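You operate a simulated robot arm through the tools that you are given. There is no shell and no other tool. Be economical: measure what you need, move in short steps, check, and stop when the job is done.

Carry out the task below with a simulated robot arm. There is one attempt and no reset: what you move stays moved.

Task
Put one of the dropouts from the top of the rear-end stand on top of the green banded crank housing. Open the bottom tool cabinet drawer, take the 25 short steel bar from the top of the rear-end stand and leave it in the inside of the bottom tool cabinet drawer and shut the drawer again. Take the silver block and leave it in the deep red tray. Put the 25.4 mm lug from the top of the grey tool cabinet on the yellow plate and the 28.6 mm lug on top of the brown carton there. Put the gold coil on the middle of the mill table away on the top of the small parts bench. Put the blue cloth from the top of the steel table on the white job card. Take the green striped angle block and leave it on the shield card. Stack the aluminium block marked "D2" from the top of the alignment table on top of the aluminium block that says "H6". Put the crank housing from the top of the alignment table on top of the white lidded tin. Push the table drawer shut. Put the head tube with the largest size on its label from the top of the tumbler bench on the top of the alignment table. Any order will do. Set down upright: dropout, lug, crank housing.

Only the result counts: the job must be done as asked and must still hold three seconds after the hand-in. Knocking over, shifting, dropping, spilling or breaking anything else fails it. Flat cloth is picked up by pressing the open fingertips on it (5 to 10 N) and closing them slowly along it; thin cloth reads only 2 to 8 mm in the jaws.

Robot
A 6-joint arm with a fingered hand on a trunk, on a base that drives. Base frame: it is fixed to the floor where the robot stands at the start and does not move with it; the origin is under the middle of the robot, x ahead of it, y to its left, z up. Readings come in mm, rad, newtons and seconds.
With the tool pointing down near the work surface it reaches from about 240 to 680 mm from the robot's upright axis, wherever it stands. Its first joint turns from -2.897 to 2.897 rad. Places, roughly: aluminium block [6250, -1500, 750]; blue cloth (8x5x3 cm) [1200, -3300, 900]; bottom tool cabinet drawer [-1000, -700, 200]; carton [-1000, -750, 1000]; crank housing [6500, -500, 1000]; deep red tray (24x16x5 cm) [-1200, 1300, 800]; dropout [750, 0, 1000]; gold coil (4x4x2 cm) [-600, -2900, 1100]; green banded crank housing (4x4x7 cm) [-900, -600, 900]; green striped angle block [6250, -3500, 1000]; head tube [7500, -750, 1000]; inside of the bottom tool cabinet drawer [-1000, -700, 100]; lug [-1250, -750, 750]; shield card [7750, 750, 1000]; short steel bar [1250, 0, 1000]; silver block (5x4x2 cm) [-800, 500, 800]; table drawer [5600, -1400, 800]; top of the alignment table [6200, -1000, 800]; top of the small parts bench [-1000, 800, 800]; white job card [250, -3500, 750]; white lidded tin [6250, -1000, 1000]; yellow plate (11x11x1 cm) [-1000, -1100, 800]. Payload 4 kg.
The TCP is the grasp point between the finger pads, 26 mm short of the fingertips. In the tool frame z runs along the fingers and y along their closing line. The gripper opens to 148 mm. The gripper's body begins 73 mm behind the TCP. The gripper is a hand of 3 fingers: y runs from the thumb to the fingers, the wrist lies at [0, 0, -239] in the tool frame.
Orientation is that of the tool frame in the base frame, as a unit quaternion [x, y, z, w]. With the fingers straight down and closing along the base's y, the tool's x points along the base's -x, its y along +y and its z along -z.

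Tools
- The arm moves only by the tool nudge_tool. Its argument "moves" is a list of rows, each an object (a shift or turn left out is 0) with "linear": the shift along the tool's x, y, z in units of 100 mm (1.0 is 100 mm), a list of three; "dr": the turn, a rotation vector about the tool's x, y, z in units of 60 degrees (1.0 is 60 degrees), a list of three. In form: [{"linear": [dx, dy, dz], "dr": [wx, wy, wz]}, ...]. A call has 1 to 20 rows; each row is the pose to reach, as a shift and turn from the pose commanded when the call began, along the tool's axes at that moment. A call with a number of a shift or a turn outside -1 to 1 is refused whole. Each row takes 0.2 s and may step no farther than 50 mm and 0.15 rad from the row before; otherwise, the whole call is refused. Where a pose cannot be reached the arm comes as near as it can. A force on the tool above 40 N (or 10 N above the force at the start of the call, whichever is more), or a blocked arm, ends the call early, and 0.2 s more pass. In this call time passes only in rows, and 0.2 s behind the last. It gives the time, the measured TCP pose, the force on the tool (base axes), the opening and the grip force at its end, in the units of the frame above (readings bear some noise), with the torque about the TCP (base axes, N m) and any sound that the robot's microphone picked up, and new pictures: "pictures" is both (left out), scene, wrist or none.
- Cameras (640 x 400 px; columns grow to the right, rows downward): "scene" is now at [33.5, 208.2, 1430.2]; the picture's right is [0.04, -1.00, 0.00], its down [-0.93, -0.03, -0.36] and it looks along [0.36, 0.01, -0.93] (base axes); focal length 214 px, centre (320, 200). "wrist" rides on the gripper at [68, -39, -90] in the tool frame; the picture's right is [0.50, 0.87, 0.00], its down [-0.66, 0.38, -0.65] and it looks along [-0.57, 0.33, 0.76] (tool axes); focal length 222 px, centre (320, 200). There is no depth. A picture from a camera that has moved, and an enlarged one, comes with that camera's place and axes in the base frame and with its lens. The place of the scene camera against the robot may be out by one fixed shift of up to 12 mm in any direction.
- slide_trunk(by): slides the trunk up (or, below 0, down) by that many mm; the arm and the scene camera ride with it, the base frame stays. It gives what a move gives, with no picture.
- roll_base(legs): drives the robot by 1 to 6 legs, each [ahead, left, turn to the left] in mm, mm and rad, along the robot's own axes; the way and the turn of a leg run together, so that a leg with both is an arc; at most 1500 mm and 3.142 rad a leg. The arm and the cameras ride along, it lands a little off, and it stops where it bumps. It gives what a move gives, and a new picture of the scene camera.
- set_fingers(finger1, finger2, thumb_bend): sets how far each is bent, from 0 (flat) to 1 (curled in); at 0.3 the hand is open as for a grip, at 0.7 the pads meet at the TCP. One left out holds its place. A second passes; each finger stops where it meets its share of the squeeze, and holds until it gets a number again. It is the only way to open and close the hand. It gives what a move gives, with no picture; readings hold the bend of each and the force on the fingers (four entries, about 0 where the hand has none), thumb and palm.
- aim_head(pan, tilt): turns the head with the scene camera to pan (to the left, within 2.094 rad either way) and tilt (down, from -0.506 to 1.204), counted from straight ahead of the robot. It gives what a move gives, and a new picture of the scene camera.
- close_up(camera, box): a new picture of the part [left, top, right, bottom] of that camera's present view, enlarged. No time passes.
- close_job(): hands the job in; it is judged then, once.

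Go step by step. Nothing tells you exact positions but the pictures and the camera data: compare them with the known pose of the tool, close in by small moves and look again before you grip or let go. The budget is 577 turns and 360 pictures, counting those below and the enlarged ones. Unless the task says otherwise, let go and move clear before handing in.

The tools are called after ">>>" as name(argument=value, ...) on one line, values as JSON. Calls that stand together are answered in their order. nudge_tool: Moves the arm, as the interface text tells. Its arguments: {"type":"object","properties":{"moves":{"type":"array"},"pictures":{"type":"string","enum":["both","scene","wrist","none"]}},"required":["moves"]} The other tools are called the same way: slide_trunk (by) slides the trunk up or down; set_fingers (finger1, finger2, thumb_bend) moves the fingers one by one; roll_base (legs) drives the base; aim_head (pan, tilt) turns the head that bears the scene camera; close_up (camera, box) takes an enlarged picture of a part of a camera's view; close_job () hands the job in.

At the start:

```text
time_s: 0.0
eef_pos: [-265.1, -311.8, 1137.3]
tcp_rot: [0.0, 1.0, 0.0, 0.0]
force: [0.2, 0.6, -0.4]
torque: [-0.01, -0.01, 0.03]
grip_width: 148.0
grip_force: 0.2
shape: jaw
bend: [0.3, 0.3, 0.3]
finger forces: [0.1, 0.0, 0.1, 0.1, 0.0, 0.0]
trunk travel left (down, up): [-200.0, 117.0]
robot x, y, heading: [-4.5, 0.9, 0.0]
head pan, tilt: [0.037, 1.201]
```

scene: 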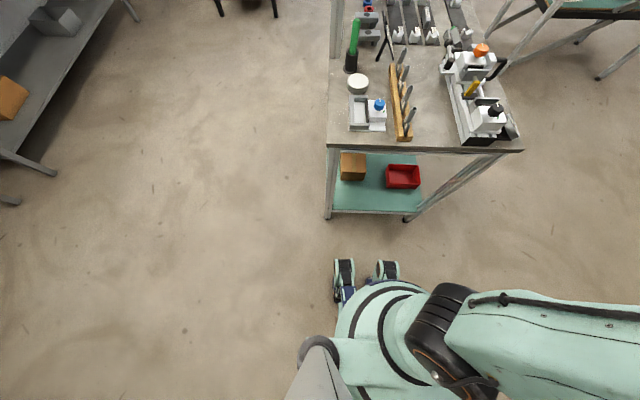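
wrist: 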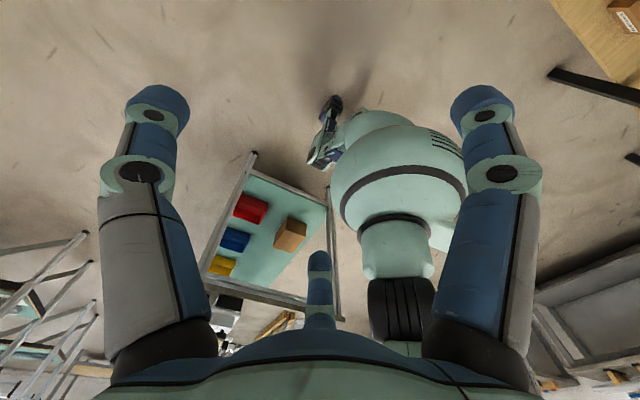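

I see a bench/stand ahead on the right of the view; the arm is folded behind. I'll look around with the head before moving.

>>> aim_head(pan=0, tilt=0.6)

>>> aim_head(pan=2.09, tilt=0.5)

>>> aim_head(pan=-2.09, tilt=0.5)

```text
time_s: 1.0
eef_pos: [-264.5, -310.8, 1135.8]
tcp_rot: [-0.001, 1.0, 0.0, 0.0]
force: [1.0, -0.5, 0.3]
torque: [0.02, 0.01, 0.01]
grip_width: 147.9
grip_force: 0.0
shape: jaw
bend: [0.3, 0.3, 0.3]
finger forces: [0.1, 0.0, 0.0, 0.1, 0.2, 0.0]
trunk travel left (down, up): [-200.0, 117.0]
robot x, y, heading: [-1.2, -1.5, 0.0]
head pan, tilt: [0.0, 0.6]
camera scene: at [66.1, 206.1, 1474.7], right [0.0, -1.0, 0.0], down [-0.57, 0.0, -0.82], along [0.82, 0.0, -0.57], focal length 214 px, centre (320, 200)
```

scene: 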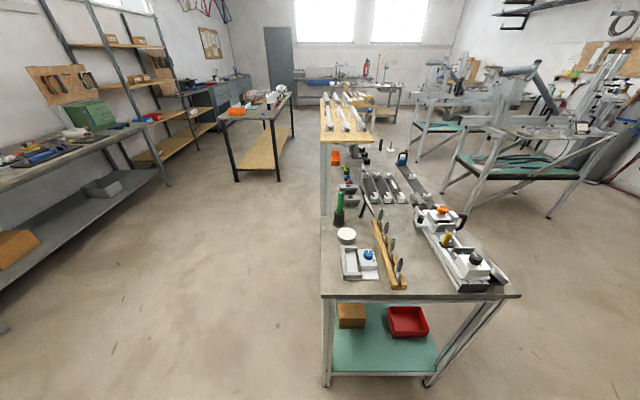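

```text
time_s: 3.0
eef_pos: [-264.4, -310.8, 1136.5]
tcp_rot: [0.0, 1.0, 0.0, 0.0]
force: [-0.9, 0.8, -0.9]
torque: [-0.02, -0.03, 0.01]
grip_width: 147.9
grip_force: 0.1
shape: jaw
bend: [0.3, 0.3, 0.3]
finger forces: [0.1, 0.0, 0.1, 0.0, 0.0, 0.0]
trunk travel left (down, up): [-200.0, 117.0]
robot x, y, heading: [2.5, 0.1, -0.003]
head pan, tilt: [2.089, 0.499]
camera scene: at [-67.4, 285.2, 1483.9], right [0.87, 0.49, 0.0], down [0.24, -0.42, -0.88], along [-0.43, 0.76, -0.48], focal length 214 px, centre (320, 200)
```

scene: 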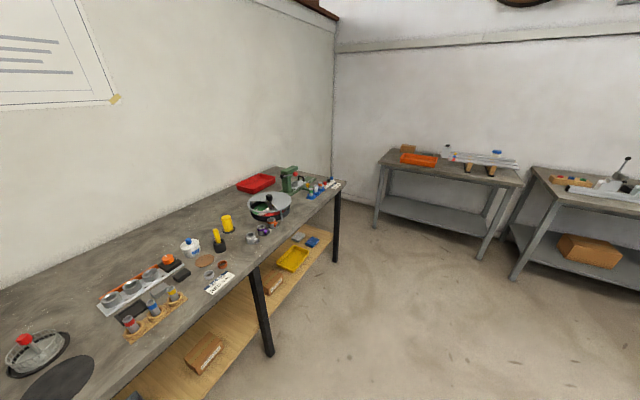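

```text
time_s: 6.4
eef_pos: [-265.4, -312.1, 1136.6]
tcp_rot: [-0.001, 1.0, -0.001, 0.0]
force: [0.4, 0.0, -0.7]
torque: [-0.05, -0.01, -0.04]
grip_width: 147.8
grip_force: 0.1
shape: jaw
bend: [0.3, 0.3, 0.3]
finger forces: [0.1, 0.1, 0.1, 0.0, 0.1, 0.1]
trunk travel left (down, up): [-200.0, 117.0]
robot x, y, heading: [1.8, 1.1, 0.003]
head pan, tilt: [-2.089, 0.499]
camera scene: at [-67.4, 127.0, 1483.9], right [-0.87, 0.5, 0.0], down [0.24, 0.42, -0.88], along [-0.43, -0.76, -0.48], focal length 214 px, centre (320, 200)
```

scene: 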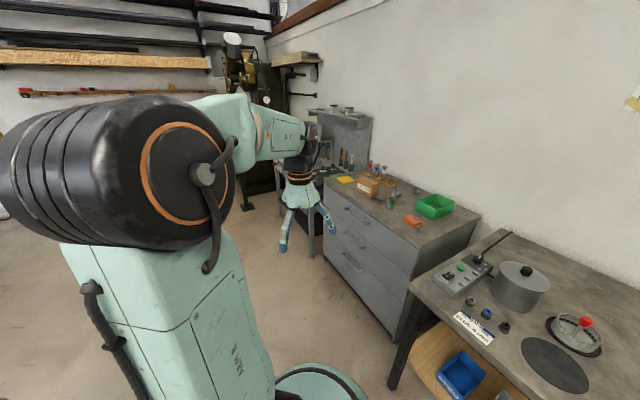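

The small-parts bench and grey cabinet lie behind (x<-600), the rear-end stand ahead. I'll turn to face the bench and take the silver block first.

>>> roll_base(legs=[[-100, 0, 0], [0, 0, 3.14], [0, -600, 0]])

>>> aim_head(pan=0.1, tilt=0.9)

```text
time_s: 20.3
eef_pos: [153.4, 916.5, 1135.1]
tcp_rot: [1.0, 0.006, 0.0, 0.0]
force: [-0.7, -0.5, 0.2]
torque: [0.01, -0.02, -0.03]
grip_width: 147.6
grip_force: 0.0
shape: jaw
bend: [0.3, 0.3, 0.3]
finger forces: [0.1, 0.1, 0.0, 0.0, 0.0, 0.0]
trunk travel left (down, up): [-200.0, 117.0]
robot x, y, heading: [-110.3, 601.6, -3.131]
head pan, tilt: [-2.089, 0.499]
camera scene: at [-36.2, 467.3, 1483.9], right [0.87, -0.48, 0.0], down [-0.23, -0.42, -0.88], along [0.43, 0.77, -0.48], focal length 214 px, centre (320, 200)
```

scene: 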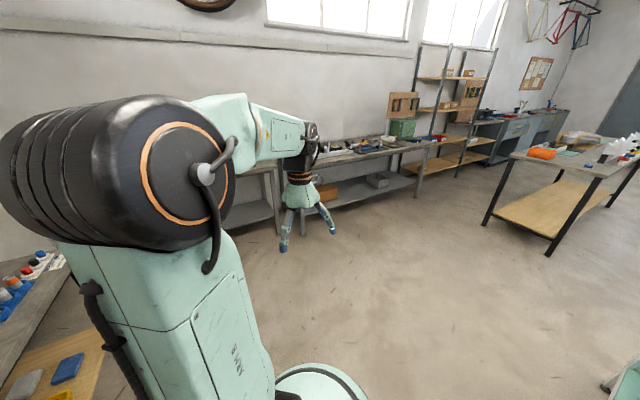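

```text
time_s: 22.3
eef_pos: [152.6, 915.3, 1134.9]
tcp_rot: [1.0, 0.006, 0.001, 0.0]
force: [0.7, -0.9, 0.6]
torque: [-0.02, 0.01, 0.01]
grip_width: 147.6
grip_force: 0.0
shape: jaw
bend: [0.3, 0.3, 0.3]
finger forces: [0.0, 0.0, 0.1, 0.0, 0.0, 0.0]
trunk travel left (down, up): [-200.0, 117.0]
robot x, y, heading: [-109.5, 602.3, -3.127]
head pan, tilt: [0.099, 0.901]
camera scene: at [-155.3, 379.2, 1450.0], right [-0.11, 0.99, 0.0], down [0.78, 0.09, -0.62], along [-0.62, -0.07, -0.78], focal length 214 px, centre (320, 200)
```

scene: 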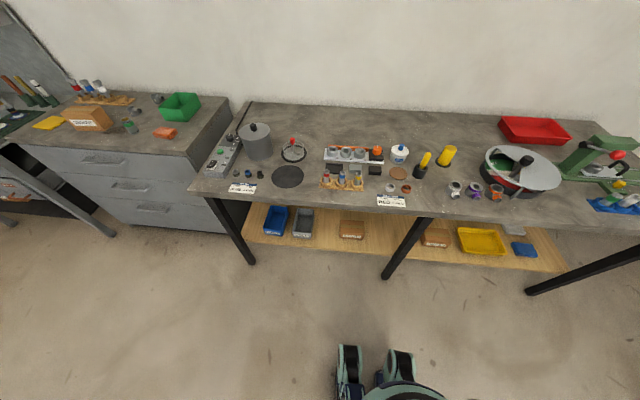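

Good overview of the bench and cabinet. I'll zoom in on the bench objects and the cabinet.

>>> close_up(camera="scene", box=[200, 110, 440, 260])

>>> close_up(camera="scene", box=[420, 100, 640, 260])

>>> close_up(camera="scene", box=[0, 60, 240, 220])

```text
2.67 times, centred on (320, 185) of scene
camera zoom: at [-155.3, 379.2, 1450.0], right [-0.11, 0.99, 0.0], down [0.78, 0.09, -0.62], along [-0.62, -0.07, -0.78], focal length 572 px, centre (320, 240)
```

zoom: 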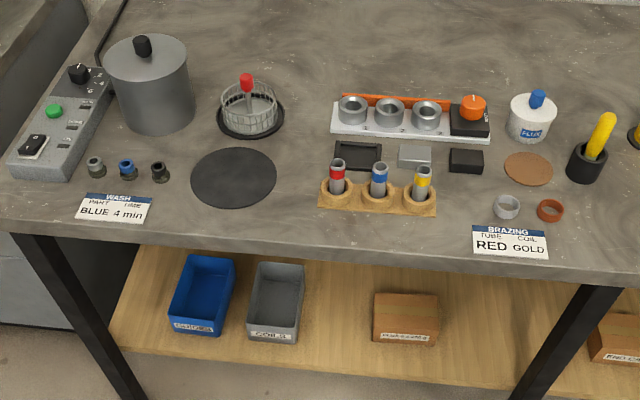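

```text
2.50 times, centred on (530, 180) of scene
camera zoom: at [-155.3, 379.2, 1450.0], right [-0.11, 0.99, 0.0], down [0.78, 0.09, -0.62], along [-0.62, -0.07, -0.78], focal length 536 px, centre (-205, 250)
```

zoom: 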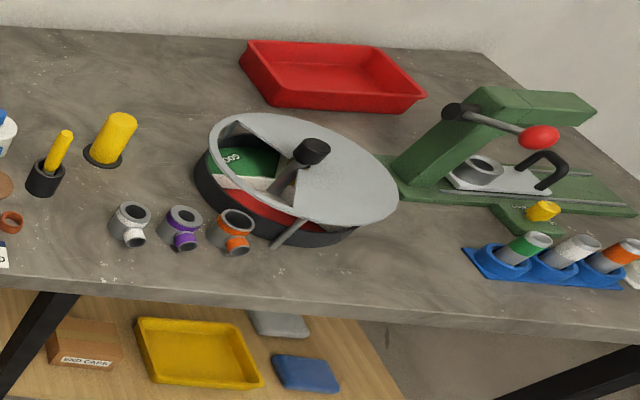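

```text
2.50 times, centred on (120, 140) of scene
camera zoom: at [-155.3, 379.2, 1450.0], right [-0.11, 0.99, 0.0], down [0.78, 0.09, -0.62], along [-0.62, -0.07, -0.78], focal length 536 px, centre (820, 350)
```

zoom: 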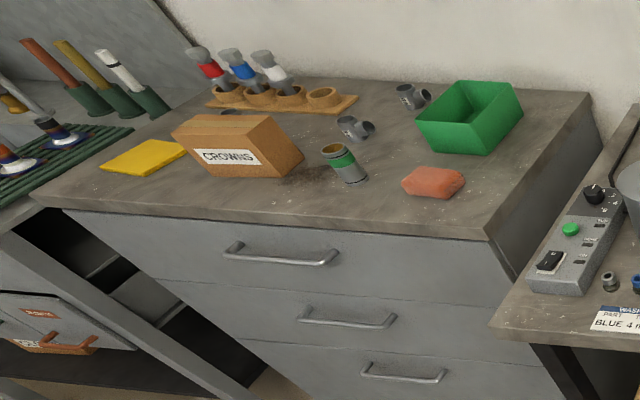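

The silver block sits between a black tray and black block on the bench. I'll test the hand's closing geometry first in free air.

>>> set_fingers(finger1=0.55, finger2=0.55, thumb_bend=0.55)

>>> close_up(camera="wrist", box=[0, 0, 640, 400])

```text
time_s: 23.3
eef_pos: [151.6, 915.2, 1135.4]
tcp_rot: [1.0, 0.006, 0.0, 0.0]
force: [-0.2, -1.5, 0.8]
torque: [0.0, 0.01, -0.02]
grip_width: 46.3
grip_force: 0.0
shape: fingers
bend: [0.55, 0.55, 0.55]
finger forces: [0.0, 0.1, 0.1, 0.0, 0.1, 0.0]
trunk travel left (down, up): [-200.0, 117.0]
robot x, y, heading: [-110.4, 605.5, -3.13]
head pan, tilt: [0.099, 0.901]
```

```text
1.00 times, centred on (320, 200) of wrist (not enlarged: the box is as wide or as high as the picture)
camera zoom: at [220.6, 955.6, 1224.5], right [0.51, -0.86, 0.0], down [-0.65, -0.39, 0.65], along [-0.56, -0.33, -0.76], focal length 222 px, centre (320, 200)
```

zoom: 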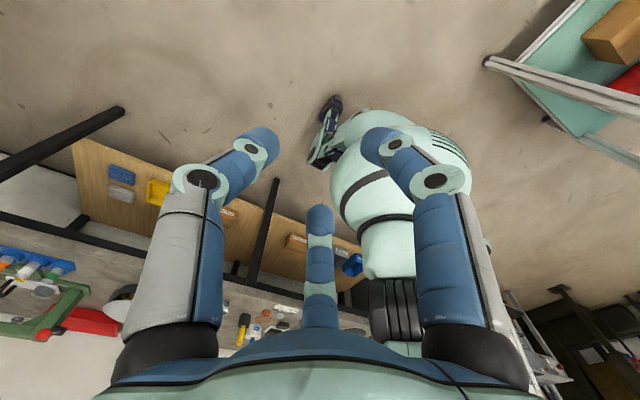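

The hand is a three-finger radial one (thumb at tool -y, fingers at ±30°). I'll swing the arm from behind to the front of the robot in free air, at z≈1135.

>>> nudge_tool(moves=[{"linear": [-0.4, -0.3, 0]}, {"linear": [-0.8, -0.5, 0]}, {"linear": [-1.0, -0.7, 0]}], pictures="none")

>>> nudge_tool(moves=[{"linear": [-0.5, -0.1, 0]}, {"linear": [-1.0, -0.2, 0]}], pictures="none")

>>> nudge_tool(moves=[{"linear": [-0.5, 0, 0]}, {"linear": [-1.0, 0, 0]}], pictures="none")

>>> nudge_tool(moves=[{"linear": [-0.5, 0, 0]}, {"linear": [-1.0, 0.1, 0]}], pictures="none")

>>> nudge_tool(moves=[{"linear": [-0.5, 0.1, 0]}, {"linear": [-0.95, 0.3, 0]}, {"linear": [-1.0, 0.5, 0]}], pictures="none")

>>> nudge_tool(moves=[{"linear": [-0.4, 0.3, 0]}, {"linear": [-0.7, 0.6, 0]}, {"linear": [-1.0, 0.9, 0]}], pictures="none")

>>> nudge_tool(moves=[{"linear": [-0.2, 0.4, 0]}, {"linear": [-0.4, 0.8, 0]}, {"linear": [-0.5, 1.0, 0]}], pictures="both")

```text
time_s: 24.1
eef_pos: [50.6, 983.5, 1134.6]
tcp_rot: [1.0, 0.007, 0.0, 0.0]
force: [0.9, 0.0, 0.2]
torque: [-0.01, -0.03, 0.03]
grip_width: 46.3
grip_force: 0.2
shape: fingers
bend: [0.55, 0.55, 0.55]
finger forces: [0.1, 0.1, 0.0, 0.0, 0.1, 0.1]
trunk travel left (down, up): [-200.0, 117.0]
robot x, y, heading: [-108.0, 603.6, -3.132]
head pan, tilt: [0.099, 0.901]
```

```text
refused: row 1 steps farther than a row can; nothing moved
```

```text
time_s: 24.7
eef_pos: [-48.0, 980.1, 1135.6]
tcp_rot: [1.0, 0.006, 0.0, 0.0]
force: [0.4, -0.9, -0.1]
torque: [0.03, 0.01, 0.01]
grip_width: 46.2
grip_force: 0.1
shape: fingers
bend: [0.55, 0.55, 0.55]
finger forces: [0.0, 0.0, 0.0, 0.0, 0.0, 0.0]
trunk travel left (down, up): [-200.0, 117.0]
robot x, y, heading: [-109.8, 599.3, -3.131]
head pan, tilt: [0.099, 0.901]
```

```text
refused: row 2 steps farther than a row can; nothing moved
```

```text
refused: row 1 steps farther than a row can; nothing moved
```

```text
time_s: 25.5
eef_pos: [-113.6, 889.3, 1133.7]
tcp_rot: [1.0, 0.011, -0.004, -0.001]
force: [0.4, 0.1, 0.2]
torque: [-0.03, 0.0, 0.03]
grip_width: 46.2
grip_force: 0.0
shape: fingers
bend: [0.55, 0.55, 0.55]
finger forces: [0.0, 0.1, 0.1, 0.0, 0.0, 0.0]
out of reach, approached as far as the arm can: row 2, 3
trunk travel left (down, up): [-200.0, 117.0]
robot x, y, heading: [-105.9, 602.8, -3.128]
head pan, tilt: [0.099, 0.901]
```

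```text
time_s: 26.2
eef_pos: [-103.7, 824.7, 1097.3]
tcp_rot: [0.995, -0.011, -0.011, 0.097]
force: [-0.5, -0.2, -0.7]
torque: [0.04, -0.02, 0.01]
grip_width: 46.1
grip_force: 0.1
shape: fingers
bend: [0.55, 0.55, 0.55]
finger forces: [0.0, 0.0, 0.0, 0.1, 0.0, 0.0]
out of reach, approached as far as the arm can: row 1, 2, 3
trunk travel left (down, up): [-200.0, 117.0]
robot x, y, heading: [-107.5, 599.6, -3.13]
head pan, tilt: [0.099, 0.901]
stopped in row 3: the arm was blocked; the commanded pose is now the measured one
camera scene: at [-156.3, 373.3, 1452.8], right [-0.19, 0.98, 0.0], down [0.75, 0.14, -0.65], along [-0.64, -0.12, -0.76], focal length 214 px, centre (320, 200)
camera wrist: at [-32.4, 877.9, 1175.0], right [0.48, -0.86, 0.16], down [-0.65, -0.23, 0.73], along [-0.59, -0.45, -0.67], focal length 222 px, centre (320, 200)
```

scene: 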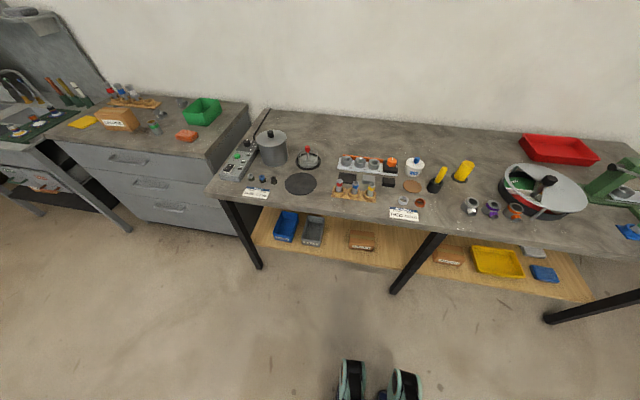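
wrist: 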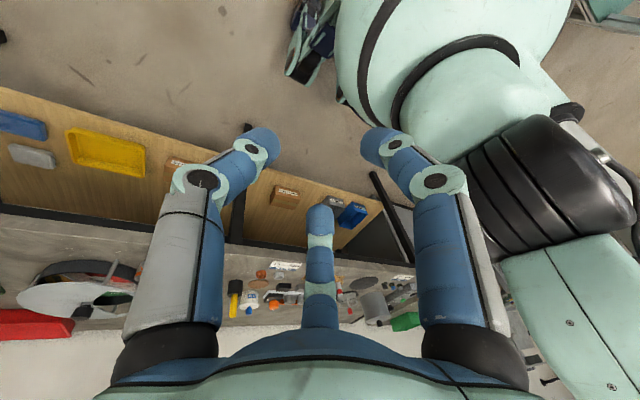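

I came too close to the robot's own axis. Move outward again and restore the vertical tool.

>>> nudge_tool(moves=[{"linear": [0, -0.35, 0]}, {"linear": [0, -0.7, -0.1], "dr": [0.09, 0, 0]}, {"linear": [0, -1.0, -0.2], "dr": [0.186, 0, 0]}], pictures="none")

```text
time_s: 27.0
eef_pos: [-100.6, 927.4, 1096.3]
tcp_rot: [1.0, -0.011, -0.011, -0.004]
force: [-0.2, 1.0, 0.0]
torque: [0.03, -0.01, 0.02]
grip_width: 45.8
grip_force: 0.1
shape: fingers
bend: [0.55, 0.55, 0.55]
finger forces: [0.0, 0.0, 0.1, 0.0, 0.1, 0.0]
trunk travel left (down, up): [-200.0, 117.0]
robot x, y, heading: [-109.2, 603.3, -3.13]
head pan, tilt: [0.099, 0.901]
```

>>> nudge_tool(moves=[{"linear": [-0.3, -0.35, 0]}, {"linear": [-0.6, -0.7, -0.2]}, {"linear": [-1.0, -0.8, -0.4]}], pictures="none")

>>> nudge_tool(moves=[{"linear": [-0.48, 0, 0]}, {"linear": [-0.96, 0, 0]}], pictures="none")

>>> nudge_tool(moves=[{"linear": [-0.48, 0, 0]}, {"linear": [-0.96, 0, 0]}], pictures="none")

```text
refused: row 2 steps farther than a row can; nothing moved
```

```text
time_s: 27.6
eef_pos: [-104.3, 926.3, 1096.9]
tcp_rot: [1.0, -0.01, -0.012, -0.003]
force: [0.1, 0.7, 0.3]
torque: [0.01, 0.0, -0.01]
grip_width: 46.0
grip_force: 0.0
shape: fingers
bend: [0.55, 0.55, 0.55]
finger forces: [0.0, 0.0, 0.0, 0.0, 0.0, 0.1]
out of reach, approached as far as the arm can: row 1, 2
trunk travel left (down, up): [-200.0, 117.0]
robot x, y, heading: [-107.6, 600.1, -3.125]
head pan, tilt: [0.099, 0.901]
```

```text
time_s: 28.2
eef_pos: [-104.2, 926.8, 1096.4]
tcp_rot: [1.0, -0.01, -0.012, -0.003]
force: [-1.1, -0.3, -0.6]
torque: [-0.02, 0.01, -0.02]
grip_width: 46.0
grip_force: 0.0
shape: fingers
bend: [0.55, 0.55, 0.55]
finger forces: [0.0, 0.1, 0.0, 0.0, 0.1, 0.0]
out of reach, approached as far as the arm can: row 1, 2
trunk travel left (down, up): [-200.0, 117.0]
robot x, y, heading: [-108.2, 600.7, -3.127]
head pan, tilt: [0.099, 0.901]
```

>>> nudge_tool(moves=[{"dr": [0, 0, -0.14]}, {"dr": [0, 0, -0.28]}, {"dr": [0, 0, -0.42]}, {"dr": [0, 0, -0.56]}, {"dr": [0, 0, -0.7]}], pictures="scene")

```text
time_s: 29.4
eef_pos: [-106.2, 926.4, 1095.9]
tcp_rot: [0.938, 0.347, -0.009, -0.006]
force: [-0.3, -1.2, 0.0]
torque: [0.01, 0.01, 0.0]
grip_width: 46.1
grip_force: 0.1
shape: fingers
bend: [0.55, 0.55, 0.55]
finger forces: [0.0, 0.0, 0.0, 0.0, 0.1, 0.1]
trunk travel left (down, up): [-200.0, 117.0]
robot x, y, heading: [-102.1, 602.0, -3.129]
head pan, tilt: [0.099, 0.901]
camera scene: at [-155.3, 379.1, 1450.0], right [-0.11, 0.99, 0.0], down [0.78, 0.09, -0.62], along [-0.62, -0.07, -0.78], focal length 214 px, centre (320, 200)
```

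scene: 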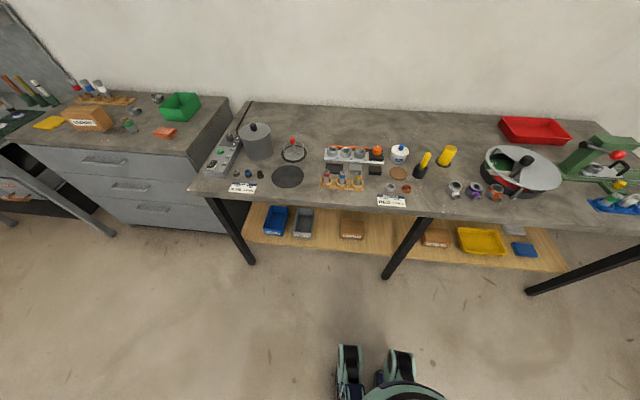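

>>> nudge_tool(moves=[{"linear": [-0.12, -0.32, 0], "dr": [0, 0, -0.1]}, {"linear": [-0.24, -0.64, 0], "dr": [0, 0, -0.2]}, {"linear": [-0.36, -0.96, 0], "dr": [0, 0, -0.3]}], pictures="none")

```text
time_s: 30.2
eef_pos: [-196.7, 977.4, 1098.9]
tcp_rot: [0.872, 0.49, -0.006, -0.007]
force: [0.3, -0.3, -0.1]
torque: [0.0, -0.01, 0.03]
grip_width: 46.0
grip_force: 0.2
shape: fingers
bend: [0.55, 0.55, 0.55]
finger forces: [0.0, 0.0, 0.0, 0.0, 0.0, 0.1]
trunk travel left (down, up): [-200.0, 117.0]
robot x, y, heading: [-108.0, 601.9, -3.129]
head pan, tilt: [0.099, 0.901]
```

>>> nudge_tool(moves=[{"linear": [-0.27, -0.2, 0], "dr": [0, 0, -0.08]}, {"linear": [-0.54, -0.4, 0], "dr": [0, 0, -0.16]}, {"linear": [-0.8, -0.61, 0], "dr": [0, 0, -0.25]}], pictures="none")

>>> nudge_tool(moves=[{"linear": [-0.27, -0.2, 0], "dr": [0, 0, -0.08]}, {"linear": [-0.54, -0.4, 0], "dr": [0, 0, -0.16]}, {"linear": [-0.8, -0.61, 0], "dr": [0, 0, -0.25]}], pictures="none")

>>> nudge_tool(moves=[{"linear": [-0.27, -0.2, 0], "dr": [0, 0, -0.08]}, {"linear": [-0.54, -0.4, 0], "dr": [0, 0, -0.16]}, {"linear": [-0.8, -0.61, 0], "dr": [0, 0, -0.25]}], pictures="none")

>>> nudge_tool(moves=[{"linear": [-0.27, -0.2, 0], "dr": [0, 0, -0.08]}, {"linear": [-0.54, -0.4, 0], "dr": [0, 0, -0.16]}, {"linear": [-0.8, -0.61, 0], "dr": [0, 0, -0.25]}], pictures="both")

```text
time_s: 31.0
eef_pos: [-290.4, 938.8, 1099.8]
tcp_rot: [0.8, 0.6, -0.006, -0.008]
force: [-0.3, 0.3, -0.6]
torque: [0.02, 0.01, -0.01]
grip_width: 46.0
grip_force: 0.0
shape: fingers
bend: [0.55, 0.55, 0.55]
finger forces: [0.0, 0.0, 0.1, 0.1, 0.1, 0.0]
trunk travel left (down, up): [-200.0, 117.0]
robot x, y, heading: [-109.0, 600.3, -3.127]
head pan, tilt: [0.099, 0.901]
```

```text
time_s: 31.8
eef_pos: [-369.7, 880.9, 1103.1]
tcp_rot: [0.716, 0.698, -0.004, -0.009]
force: [0.1, 0.0, 0.1]
torque: [0.01, -0.03, -0.04]
grip_width: 46.0
grip_force: 0.0
shape: fingers
bend: [0.55, 0.55, 0.55]
finger forces: [0.0, 0.1, 0.1, 0.0, 0.0, 0.0]
trunk travel left (down, up): [-200.0, 117.0]
robot x, y, heading: [-112.3, 603.0, -3.132]
head pan, tilt: [0.099, 0.901]
```

```text
time_s: 32.6
eef_pos: [-432.9, 801.2, 1101.5]
tcp_rot: [0.618, 0.786, -0.004, -0.009]
force: [0.8, -0.6, 0.0]
torque: [0.0, -0.03, 0.04]
grip_width: 46.0
grip_force: 0.1
shape: fingers
bend: [0.55, 0.55, 0.55]
finger forces: [0.1, 0.0, 0.0, 0.0, 0.0, 0.0]
trunk travel left (down, up): [-200.0, 117.0]
robot x, y, heading: [-107.8, 603.0, -3.13]
head pan, tilt: [0.099, 0.901]
```

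```text
time_s: 33.4
eef_pos: [-475.4, 709.3, 1103.5]
tcp_rot: [0.51, 0.86, -0.002, -0.011]
force: [-0.3, -0.9, 0.6]
torque: [0.0, -0.04, 0.0]
grip_width: 46.0
grip_force: 0.1
shape: fingers
bend: [0.55, 0.55, 0.55]
finger forces: [0.1, 0.0, 0.0, 0.1, 0.2, 0.0]
trunk travel left (down, up): [-200.0, 117.0]
robot x, y, heading: [-113.3, 599.0, -3.127]
head pan, tilt: [0.099, 0.901]
camera scene: at [-155.6, 378.6, 1449.9], right [-0.11, 0.99, 0.0], down [0.78, 0.09, -0.62], along [-0.62, -0.07, -0.78], focal length 214 px, centre (320, 200)
camera wrist: at [-539.4, 748.6, 1193.5], right [0.52, 0.85, 0.0], down [0.66, -0.4, 0.64], along [0.54, -0.34, -0.77], focal length 222 px, centre (320, 200)
```

scene: 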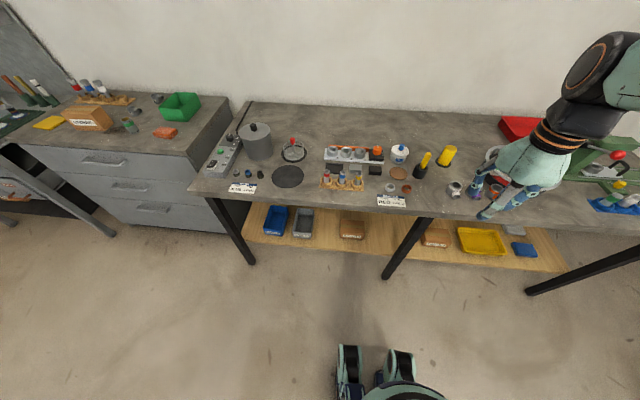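
wrist: 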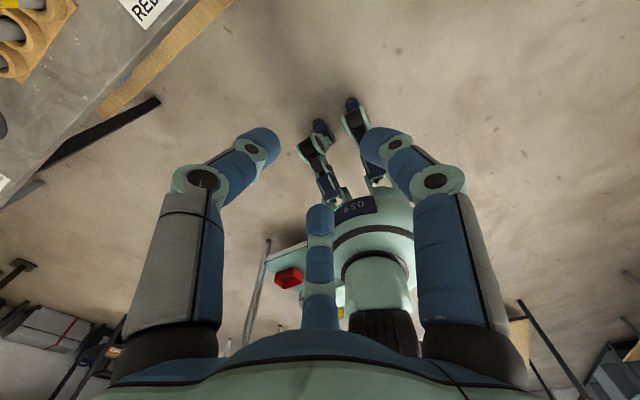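

Arm is in front now. Drive closer to the bench, toward the silver block at about (-844, 451).

>>> roll_base(legs=[[220, 200, 0]])

```text
time_s: 35.8
eef_pos: [-692.1, 504.8, 1102.6]
tcp_rot: [0.512, 0.859, -0.002, -0.01]
force: [0.4, -0.1, 0.4]
torque: [0.02, -0.02, -0.01]
grip_width: 45.9
grip_force: 0.0
shape: fingers
bend: [0.55, 0.55, 0.55]
finger forces: [0.1, 0.0, 0.0, 0.1, 0.1, 0.0]
trunk travel left (down, up): [-200.0, 117.0]
robot x, y, heading: [-329.5, 399.6, -3.131]
head pan, tilt: [0.099, 0.901]
camera scene: at [-374.6, 173.3, 1449.9], right [-0.11, 0.99, 0.0], down [0.78, 0.09, -0.62], along [-0.62, -0.07, -0.78], focal length 214 px, centre (320, 200)
```

scene: 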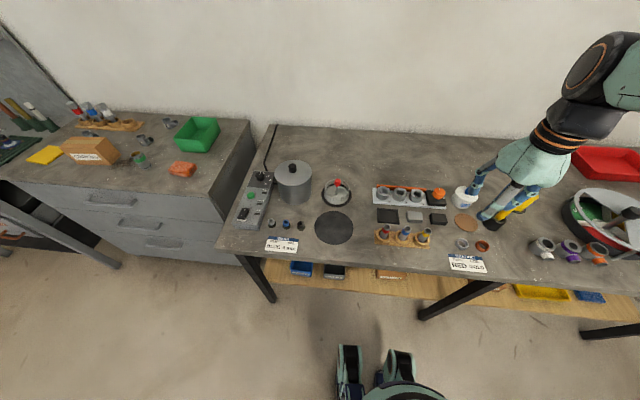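

>>> close_up(camera="scene", box=[340, 170, 500, 270])

```text
4.00 times, centred on (420, 220) of scene
camera zoom: at [-374.6, 173.3, 1449.9], right [-0.11, 0.99, 0.0], down [0.78, 0.09, -0.62], along [-0.62, -0.07, -0.78], focal length 858 px, centre (-80, 120)
```

zoom: 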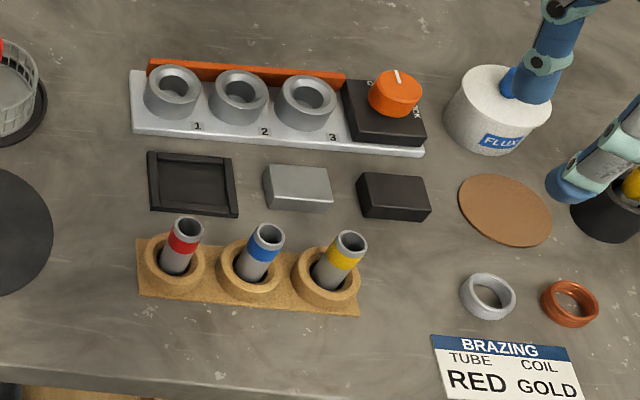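

Block lies around (-808, 448). I'll move over it while yawing so the thumb points to -y (the black tray side).

>>> nudge_tool(moves=[{"linear": [0, -0.15, 0], "dr": [0, 0, -0.13]}, {"linear": [0, -0.3, 0], "dr": [0, 0, -0.26]}, {"linear": [0, -0.45, 0], "dr": [0, 0, -0.39]}, {"linear": [0, -0.6, 0], "dr": [0, 0, -0.52]}, {"linear": [0, -0.75, 0], "dr": [0, 0, -0.65]}, {"linear": [0, -0.9, 0], "dr": [0, 0, -0.78]}, {"linear": [0.05, -1.0, 0], "dr": [0, 0, -0.9]}, {"linear": [0.05, -1.0, 0], "dr": [0, 0, -1.0]}], pictures="none")

```text
time_s: 37.6
eef_pos: [-783.4, 461.6, 1103.9]
tcp_rot: [0.013, 1.0, 0.003, -0.01]
force: [-0.4, -0.4, 0.6]
torque: [-0.03, 0.03, -0.02]
grip_width: 46.2
grip_force: 0.1
shape: fingers
bend: [0.55, 0.55, 0.55]
finger forces: [0.0, 0.0, 0.0, 0.0, 0.1, 0.0]
trunk travel left (down, up): [-200.0, 117.0]
robot x, y, heading: [-326.4, 392.3, -3.131]
head pan, tilt: [0.099, 0.901]
```

>>> nudge_tool(moves=[{"linear": [0.25, -0.14, 0.3]}, {"linear": [0.25, -0.14, 0.7]}, {"linear": [0.25, -0.14, 1.0], "dr": [0.02, 0, 0]}], pictures="both")

>>> set_fingers(finger1=0.51, finger2=0.51, thumb_bend=0.51)

```text
time_s: 38.4
eef_pos: [-810.1, 450.9, 1003.6]
tcp_rot: [0.014, 1.0, -0.008, -0.011]
force: [0.1, -0.7, 0.0]
torque: [0.0, 0.02, 0.0]
grip_width: 46.1
grip_force: 0.1
shape: fingers
bend: [0.55, 0.55, 0.55]
finger forces: [0.0, 0.0, 0.0, 0.0, 0.0, 0.1]
trunk travel left (down, up): [-200.0, 117.0]
robot x, y, heading: [-328.6, 399.0, -3.132]
head pan, tilt: [0.099, 0.901]
camera scene: at [-374.9, 173.8, 1450.0], right [-0.11, 0.99, 0.0], down [0.78, 0.08, -0.62], along [-0.62, -0.07, -0.78], focal length 214 px, centre (320, 200)
camera wrist: at [-875.3, 414.8, 1095.0], right [-0.48, 0.88, 0.0], down [0.68, 0.37, 0.63], along [0.56, 0.3, -0.77], focal length 222 px, centre (320, 200)
```

scene: 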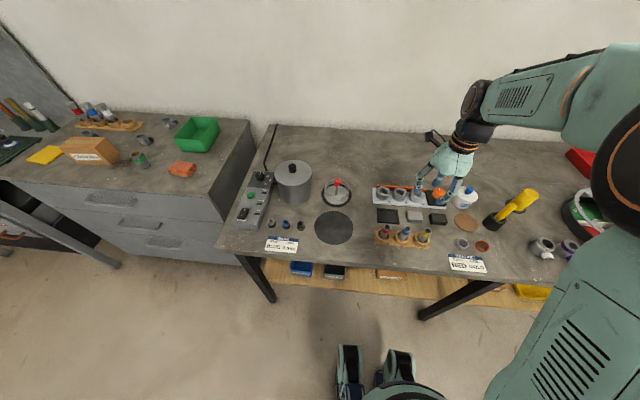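
wrist: 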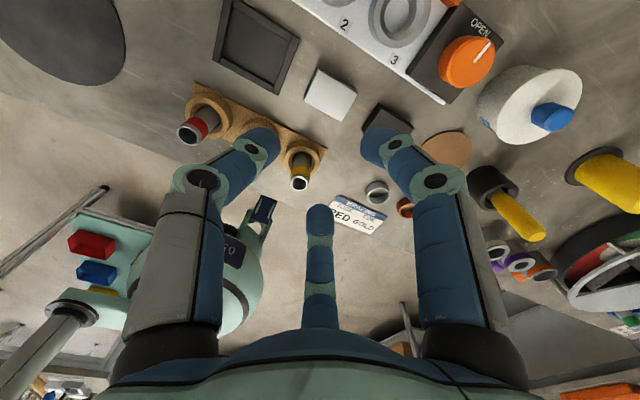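

```text
time_s: 39.4
eef_pos: [-809.0, 450.7, 1005.1]
tcp_rot: [0.014, 1.0, -0.008, -0.01]
force: [0.6, -0.7, 0.2]
torque: [0.04, 0.01, 0.03]
grip_width: 58.3
grip_force: 0.2
shape: fingers
bend: [0.51, 0.51, 0.51]
finger forces: [0.0, 0.0, 0.0, 0.0, 0.0, 0.0]
trunk travel left (down, up): [-200.0, 117.0]
robot x, y, heading: [-326.5, 395.9, -3.132]
head pan, tilt: [0.099, 0.901]
```

>>> nudge_tool(moves=[{"linear": [0.17, 0.02, 0.35], "dr": [-0.015, -0.019, 0]}, {"linear": [0.17, 0.02, 0.75], "dr": [-0.015, -0.019, 0]}], pictures="wrist")

```text
time_s: 40.0
eef_pos: [-828.8, 450.9, 928.1]
tcp_rot: [0.013, 1.0, 0.0, -0.001]
force: [-0.1, 0.9, 0.0]
torque: [0.01, -0.03, 0.03]
grip_width: 58.2
grip_force: 0.1
shape: fingers
bend: [0.51, 0.51, 0.51]
finger forces: [0.0, 0.1, 0.1, 0.1, 0.0, 0.0]
trunk travel left (down, up): [-200.0, 117.0]
robot x, y, heading: [-323.8, 394.6, -3.132]
head pan, tilt: [0.099, 0.901]
camera wrist: at [-896.8, 413.1, 1017.7], right [-0.48, 0.88, 0.0], down [0.67, 0.36, 0.65], along [0.57, 0.31, -0.76], focal length 222 px, centre (320, 200)
```

wrist: 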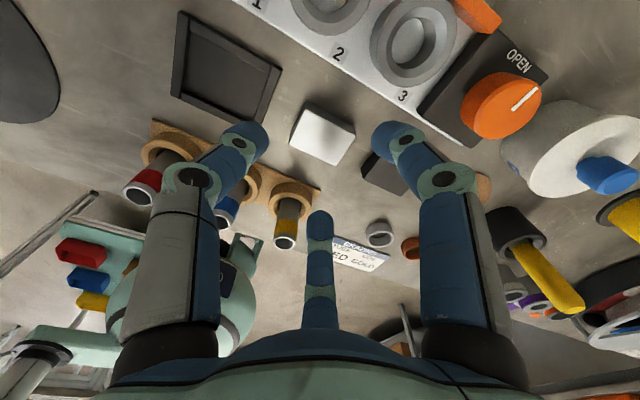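

>>> nudge_tool(moves=[{"linear": [0.02, 0, 0.3]}, {"linear": [0.02, 0, 0.58]}], pictures="both")

```text
time_s: 40.6
eef_pos: [-830.8, 450.1, 870.9]
tcp_rot: [0.014, 1.0, 0.001, 0.0]
force: [-1.0, 0.1, 0.1]
torque: [0.0, -0.01, -0.06]
grip_width: 58.6
grip_force: 0.1
shape: fingers
bend: [0.51, 0.51, 0.51]
finger forces: [0.0, 0.1, 0.0, 0.0, 0.1, 0.1]
trunk travel left (down, up): [-200.0, 117.0]
robot x, y, heading: [-330.0, 393.7, -3.131]
head pan, tilt: [0.099, 0.901]
camera scene: at [-374.5, 173.7, 1450.0], right [-0.11, 0.99, 0.0], down [0.78, 0.08, -0.62], along [-0.62, -0.07, -0.78], focal length 214 px, centre (320, 200)
camera wrist: at [-898.5, 412.9, 960.3], right [-0.48, 0.88, 0.0], down [0.67, 0.36, 0.65], along [0.57, 0.31, -0.76], focal length 222 px, centre (320, 200)
```

scene: 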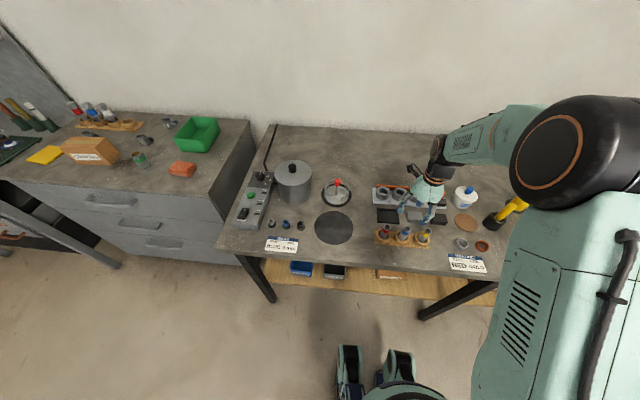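
wrist: 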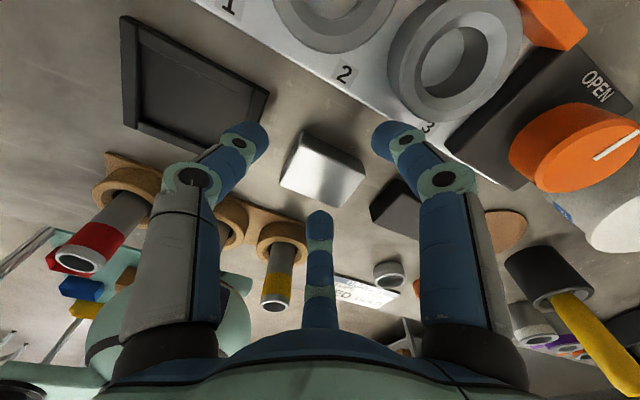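

>>> set_fingers(finger1=0.535, finger2=0.535)

>>> nudge_tool(moves=[{"linear": [-0.01, 0.01, 0.07]}, {"linear": [-0.01, 0.01, 0.13]}], pictures="wrist")

```text
time_s: 41.6
eef_pos: [-829.8, 449.5, 872.3]
tcp_rot: [0.013, 1.0, 0.0, 0.001]
force: [-0.3, 0.1, 0.7]
torque: [0.0, 0.01, 0.0]
grip_width: 55.9
grip_force: 0.1
shape: fingers
bend: [0.53, 0.53, 0.51]
finger forces: [0.1, 0.0, 0.1, 0.1, 0.0, 0.0]
trunk travel left (down, up): [-200.0, 117.0]
robot x, y, heading: [-325.9, 394.9, -3.137]
head pan, tilt: [0.099, 0.901]
```

```text
time_s: 42.2
eef_pos: [-830.4, 450.9, 860.0]
tcp_rot: [0.014, 1.0, 0.0, 0.0]
force: [0.8, -0.3, 6.7]
torque: [-0.33, -0.02, 0.02]
grip_width: 55.9
grip_force: 3.6
shape: fingers
bend: [0.53, 0.53, 0.51]
finger forces: [0.0, 0.0, 0.0, 0.0, 6.6, 0.0]
trunk travel left (down, up): [-200.0, 117.0]
robot x, y, heading: [-327.6, 394.7, -3.136]
head pan, tilt: [0.099, 0.901]
camera wrist: at [-897.9, 414.4, 949.7], right [-0.48, 0.88, 0.0], down [0.67, 0.36, 0.65], along [0.57, 0.31, -0.76], focal length 222 px, centre (320, 200)
```

wrist: 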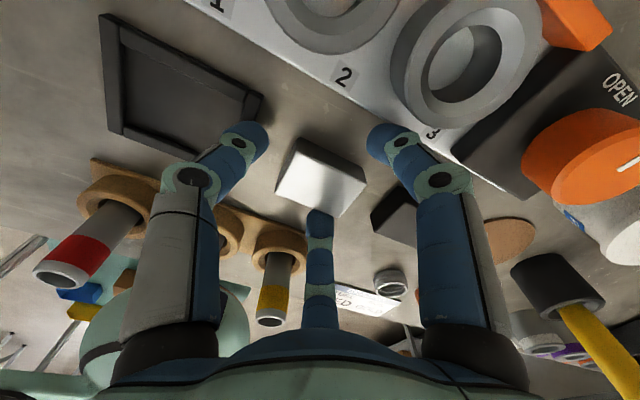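

The thumb is touching the black tray's rim; lift slightly, bend the thumb in a little and descend again.

>>> nudge_tool(moves=[{"linear": [0, 0, -0.1]}], pictures="none")

>>> set_fingers(thumb_bend=0.54)

>>> nudge_tool(moves=[{"linear": [0, 0, 0.07]}, {"linear": [0, 0, 0.12]}], pictures="wrist")

```text
time_s: 42.6
eef_pos: [-829.5, 452.2, 870.2]
tcp_rot: [0.014, 1.0, 0.001, -0.001]
force: [-0.2, 0.8, -0.2]
torque: [-0.03, 0.01, 0.0]
grip_width: 55.7
grip_force: 0.0
shape: fingers
bend: [0.53, 0.53, 0.51]
finger forces: [0.1, 0.1, 0.0, 0.1, 0.0, 0.1]
trunk travel left (down, up): [-200.0, 117.0]
robot x, y, heading: [-326.5, 395.1, -3.135]
head pan, tilt: [0.099, 0.901]
```

```text
time_s: 43.6
eef_pos: [-829.8, 450.8, 868.9]
tcp_rot: [0.014, 1.0, -0.001, 0.0]
force: [-0.2, -0.3, 0.2]
torque: [0.01, -0.01, 0.01]
grip_width: 51.1
grip_force: 0.0
shape: fingers
bend: [0.53, 0.53, 0.54]
finger forces: [0.1, 0.0, 0.0, 0.0, 0.0, 0.0]
trunk travel left (down, up): [-200.0, 117.0]
robot x, y, heading: [-329.9, 397.1, -3.133]
head pan, tilt: [0.099, 0.901]
```

```text
time_s: 44.2
eef_pos: [-829.7, 452.0, 857.0]
tcp_rot: [0.014, 1.0, 0.001, 0.0]
force: [0.7, 0.0, -0.3]
torque: [-0.01, 0.02, 0.01]
grip_width: 51.4
grip_force: 0.1
shape: fingers
bend: [0.53, 0.53, 0.54]
finger forces: [0.1, 0.0, 0.0, 0.1, 0.0, 0.0]
trunk travel left (down, up): [-200.0, 117.0]
robot x, y, heading: [-330.3, 394.4, -3.133]
head pan, tilt: [0.099, 0.901]
camera wrist: at [-897.7, 414.6, 946.1], right [-0.48, 0.88, 0.0], down [0.67, 0.36, 0.65], along [0.57, 0.31, -0.76], focal length 222 px, centre (320, 200)
```

wrist: 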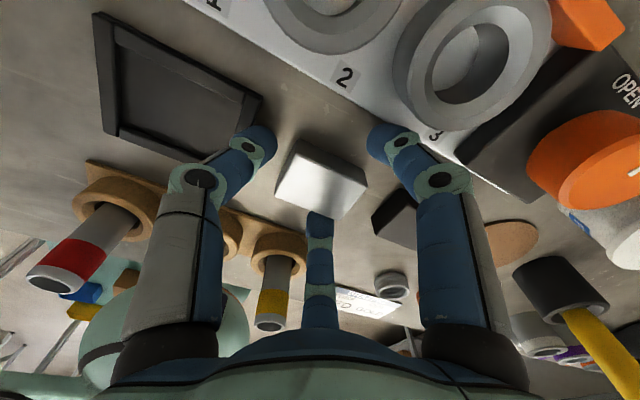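

>>> nudge_tool(moves=[{"linear": [0, 0, 0.04]}], pictures="none")

>>> set_fingers(finger1=0.62, finger2=0.62, thumb_bend=0.62)

>>> close_up(camera="wrist", box=[160, 50, 480, 250])

```text
time_s: 44.6
eef_pos: [-829.5, 452.1, 854.5]
tcp_rot: [0.013, 1.0, 0.0, -0.001]
force: [-0.2, 1.0, 5.9]
torque: [0.1, -0.11, 0.01]
grip_width: 51.0
grip_force: 2.5
shape: fingers
bend: [0.53, 0.53, 0.54]
finger forces: [1.1, 4.5, 0.1, 0.1, 0.0, 0.0]
trunk travel left (down, up): [-200.0, 117.0]
robot x, y, heading: [-324.5, 392.8, -3.131]
head pan, tilt: [0.099, 0.901]
```

```text
time_s: 45.6
eef_pos: [-829.1, 452.0, 853.5]
tcp_rot: [0.014, 1.0, 0.0, 0.0]
force: [1.8, 1.4, 2.4]
torque: [0.04, -0.12, -0.05]
grip_width: 28.3
grip_force: 4.4
shape: fingers
bend: [0.61, 0.57, 0.6]
finger forces: [1.0, 5.6, 0.0, 0.0, 2.4, 0.0]
trunk travel left (down, up): [-200.0, 117.0]
robot x, y, heading: [-325.7, 396.9, -3.133]
head pan, tilt: [0.099, 0.901]
```

```text
2.00 times, centred on (320, 150) of wrist
camera zoom: at [-897.4, 414.5, 942.3], right [-0.48, 0.88, 0.0], down [0.67, 0.36, 0.65], along [0.57, 0.31, -0.76], focal length 444 px, centre (320, 300)
```

zoom: 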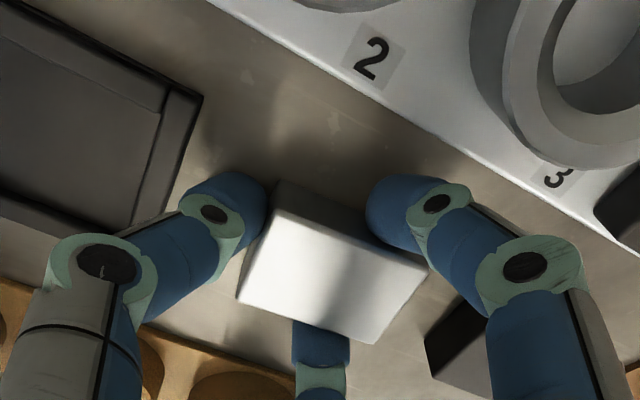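

>>> set_fingers(finger1=0.68, finger2=0.68, thumb_bend=0.68)

>>> nudge_tool(moves=[{"linear": [0, 0, -0.15]}, {"linear": [0, 0, -0.3]}], pictures="wrist")

```text
time_s: 46.6
eef_pos: [-829.7, 451.4, 853.4]
tcp_rot: [0.014, 1.0, 0.001, 0.0]
force: [0.0, -0.6, 1.7]
torque: [0.04, -0.14, -0.02]
grip_width: 24.5
grip_force: 11.3
shape: fingers
bend: [0.62, 0.57, 0.63]
finger forces: [4.6, 9.9, 0.0, 0.0, 8.0, 0.0]
trunk travel left (down, up): [-200.0, 117.0]
robot x, y, heading: [-325.4, 391.6, -3.132]
head pan, tilt: [0.099, 0.901]
```

```text
time_s: 47.2
eef_pos: [-829.4, 452.5, 882.5]
tcp_rot: [0.014, 1.0, 0.0, 0.0]
force: [0.5, -0.4, -2.8]
torque: [-0.02, 0.01, -0.01]
grip_width: 24.5
grip_force: 9.8
shape: fingers
bend: [0.62, 0.57, 0.63]
finger forces: [4.9, 7.0, 0.0, 0.0, 7.6, 0.0]
trunk travel left (down, up): [-200.0, 117.0]
robot x, y, heading: [-331.2, 402.7, -3.138]
head pan, tilt: [0.099, 0.901]
camera wrist: at [-898.1, 414.9, 971.7], right [-0.48, 0.88, 0.0], down [0.67, 0.36, 0.65], along [0.57, 0.31, -0.76], focal length 222 px, centre (320, 200)
```

wrist: 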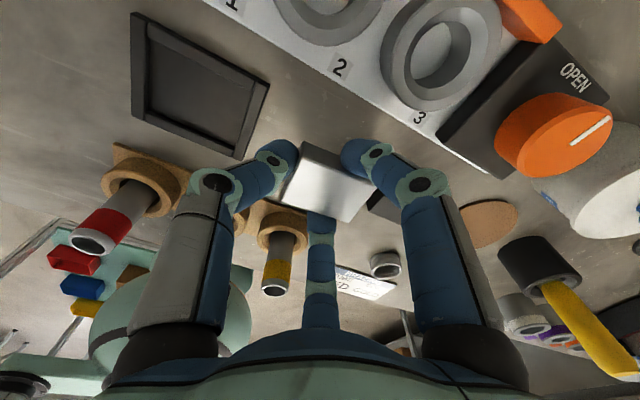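

Block is held (2.8 N). Raise the trunk and drive toward the red tray end of the bench.

>>> slide_trunk(by=117)

>>> nudge_tool(moves=[{"linear": [-0.45, 0, -0.2]}, {"linear": [-0.9, 0, -0.4]}, {"linear": [-1, 0, -0.8]}, {"linear": [-1, 0, -1]}], pictures="none")

>>> roll_base(legs=[[-150, -1000, 0]])

>>> aim_head(pan=-0.3, tilt=0.8)

```text
time_s: 48.7
eef_pos: [-829.1, 451.7, 1000.2]
tcp_rot: [0.013, 1.0, 0.0, 0.0]
force: [0.9, 0.0, -1.8]
torque: [-0.04, 0.0, -0.01]
grip_width: 24.2
grip_force: 9.2
shape: fingers
bend: [0.62, 0.57, 0.63]
finger forces: [4.9, 6.9, 0.0, 0.1, 7.5, 0.0]
trunk travel left (down, up): [-317.0, 0.0]
robot x, y, heading: [-328.1, 397.5, -3.133]
head pan, tilt: [0.099, 0.901]
```

```text
time_s: 49.7
eef_pos: [-732.3, 447.8, 1100.9]
tcp_rot: [0.014, 1.0, 0.0, 0.0]
force: [-0.1, -0.5, -2.3]
torque: [-0.05, 0.0, 0.03]
grip_width: 24.0
grip_force: 9.1
shape: fingers
bend: [0.62, 0.57, 0.63]
finger forces: [4.9, 6.9, 0.1, 0.1, 7.2, 0.1]
trunk travel left (down, up): [-317.0, 0.0]
robot x, y, heading: [-326.9, 396.9, -3.132]
head pan, tilt: [0.099, 0.901]
```

```text
time_s: 58.7
eef_pos: [-593.9, 1436.8, 1101.5]
tcp_rot: [0.011, 1.0, 0.0, 0.0]
force: [0.8, -0.7, -2.5]
torque: [0.02, 0.01, -0.01]
grip_width: 23.8
grip_force: 9.5
shape: fingers
bend: [0.62, 0.57, 0.63]
finger forces: [4.7, 6.9, 0.0, 0.0, 7.2, 0.0]
trunk travel left (down, up): [-317.0, 0.0]
robot x, y, heading: [-190.5, 1383.4, -3.126]
head pan, tilt: [0.099, 0.901]
camera scene: at [-225.7, 1164.1, 1570.0], right [-0.11, 0.99, 0.0], down [0.78, 0.09, -0.62], along [-0.62, -0.07, -0.78], focal length 214 px, centre (320, 200)
```

scene: 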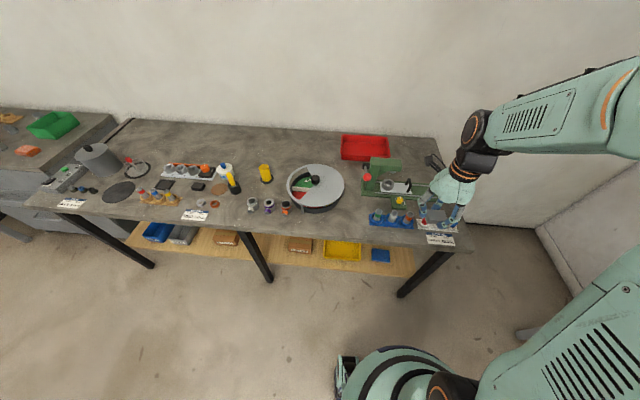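

```text
time_s: 59.5
eef_pos: [-593.6, 1436.6, 1100.4]
tcp_rot: [0.011, 1.0, 0.0, 0.0]
force: [-0.1, -0.4, -3.2]
torque: [-0.06, 0.03, 0.03]
grip_width: 24.1
grip_force: 9.5
shape: fingers
bend: [0.62, 0.57, 0.63]
finger forces: [4.8, 6.9, 0.1, 0.0, 7.3, 0.1]
trunk travel left (down, up): [-317.0, 0.0]
robot x, y, heading: [-188.3, 1384.9, -3.131]
head pan, tilt: [-0.3, 0.799]
camera scene: at [-228.1, 1195.3, 1577.9], right [0.28, 0.96, 0.0], down [0.69, -0.2, -0.7], along [-0.67, 0.2, -0.72], focal length 214 px, centre (320, 200)
```

scene: 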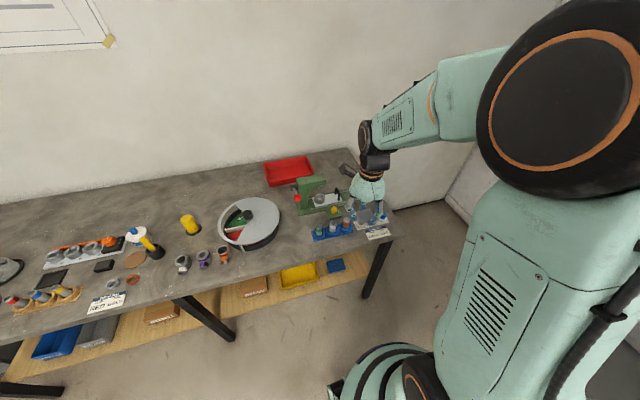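

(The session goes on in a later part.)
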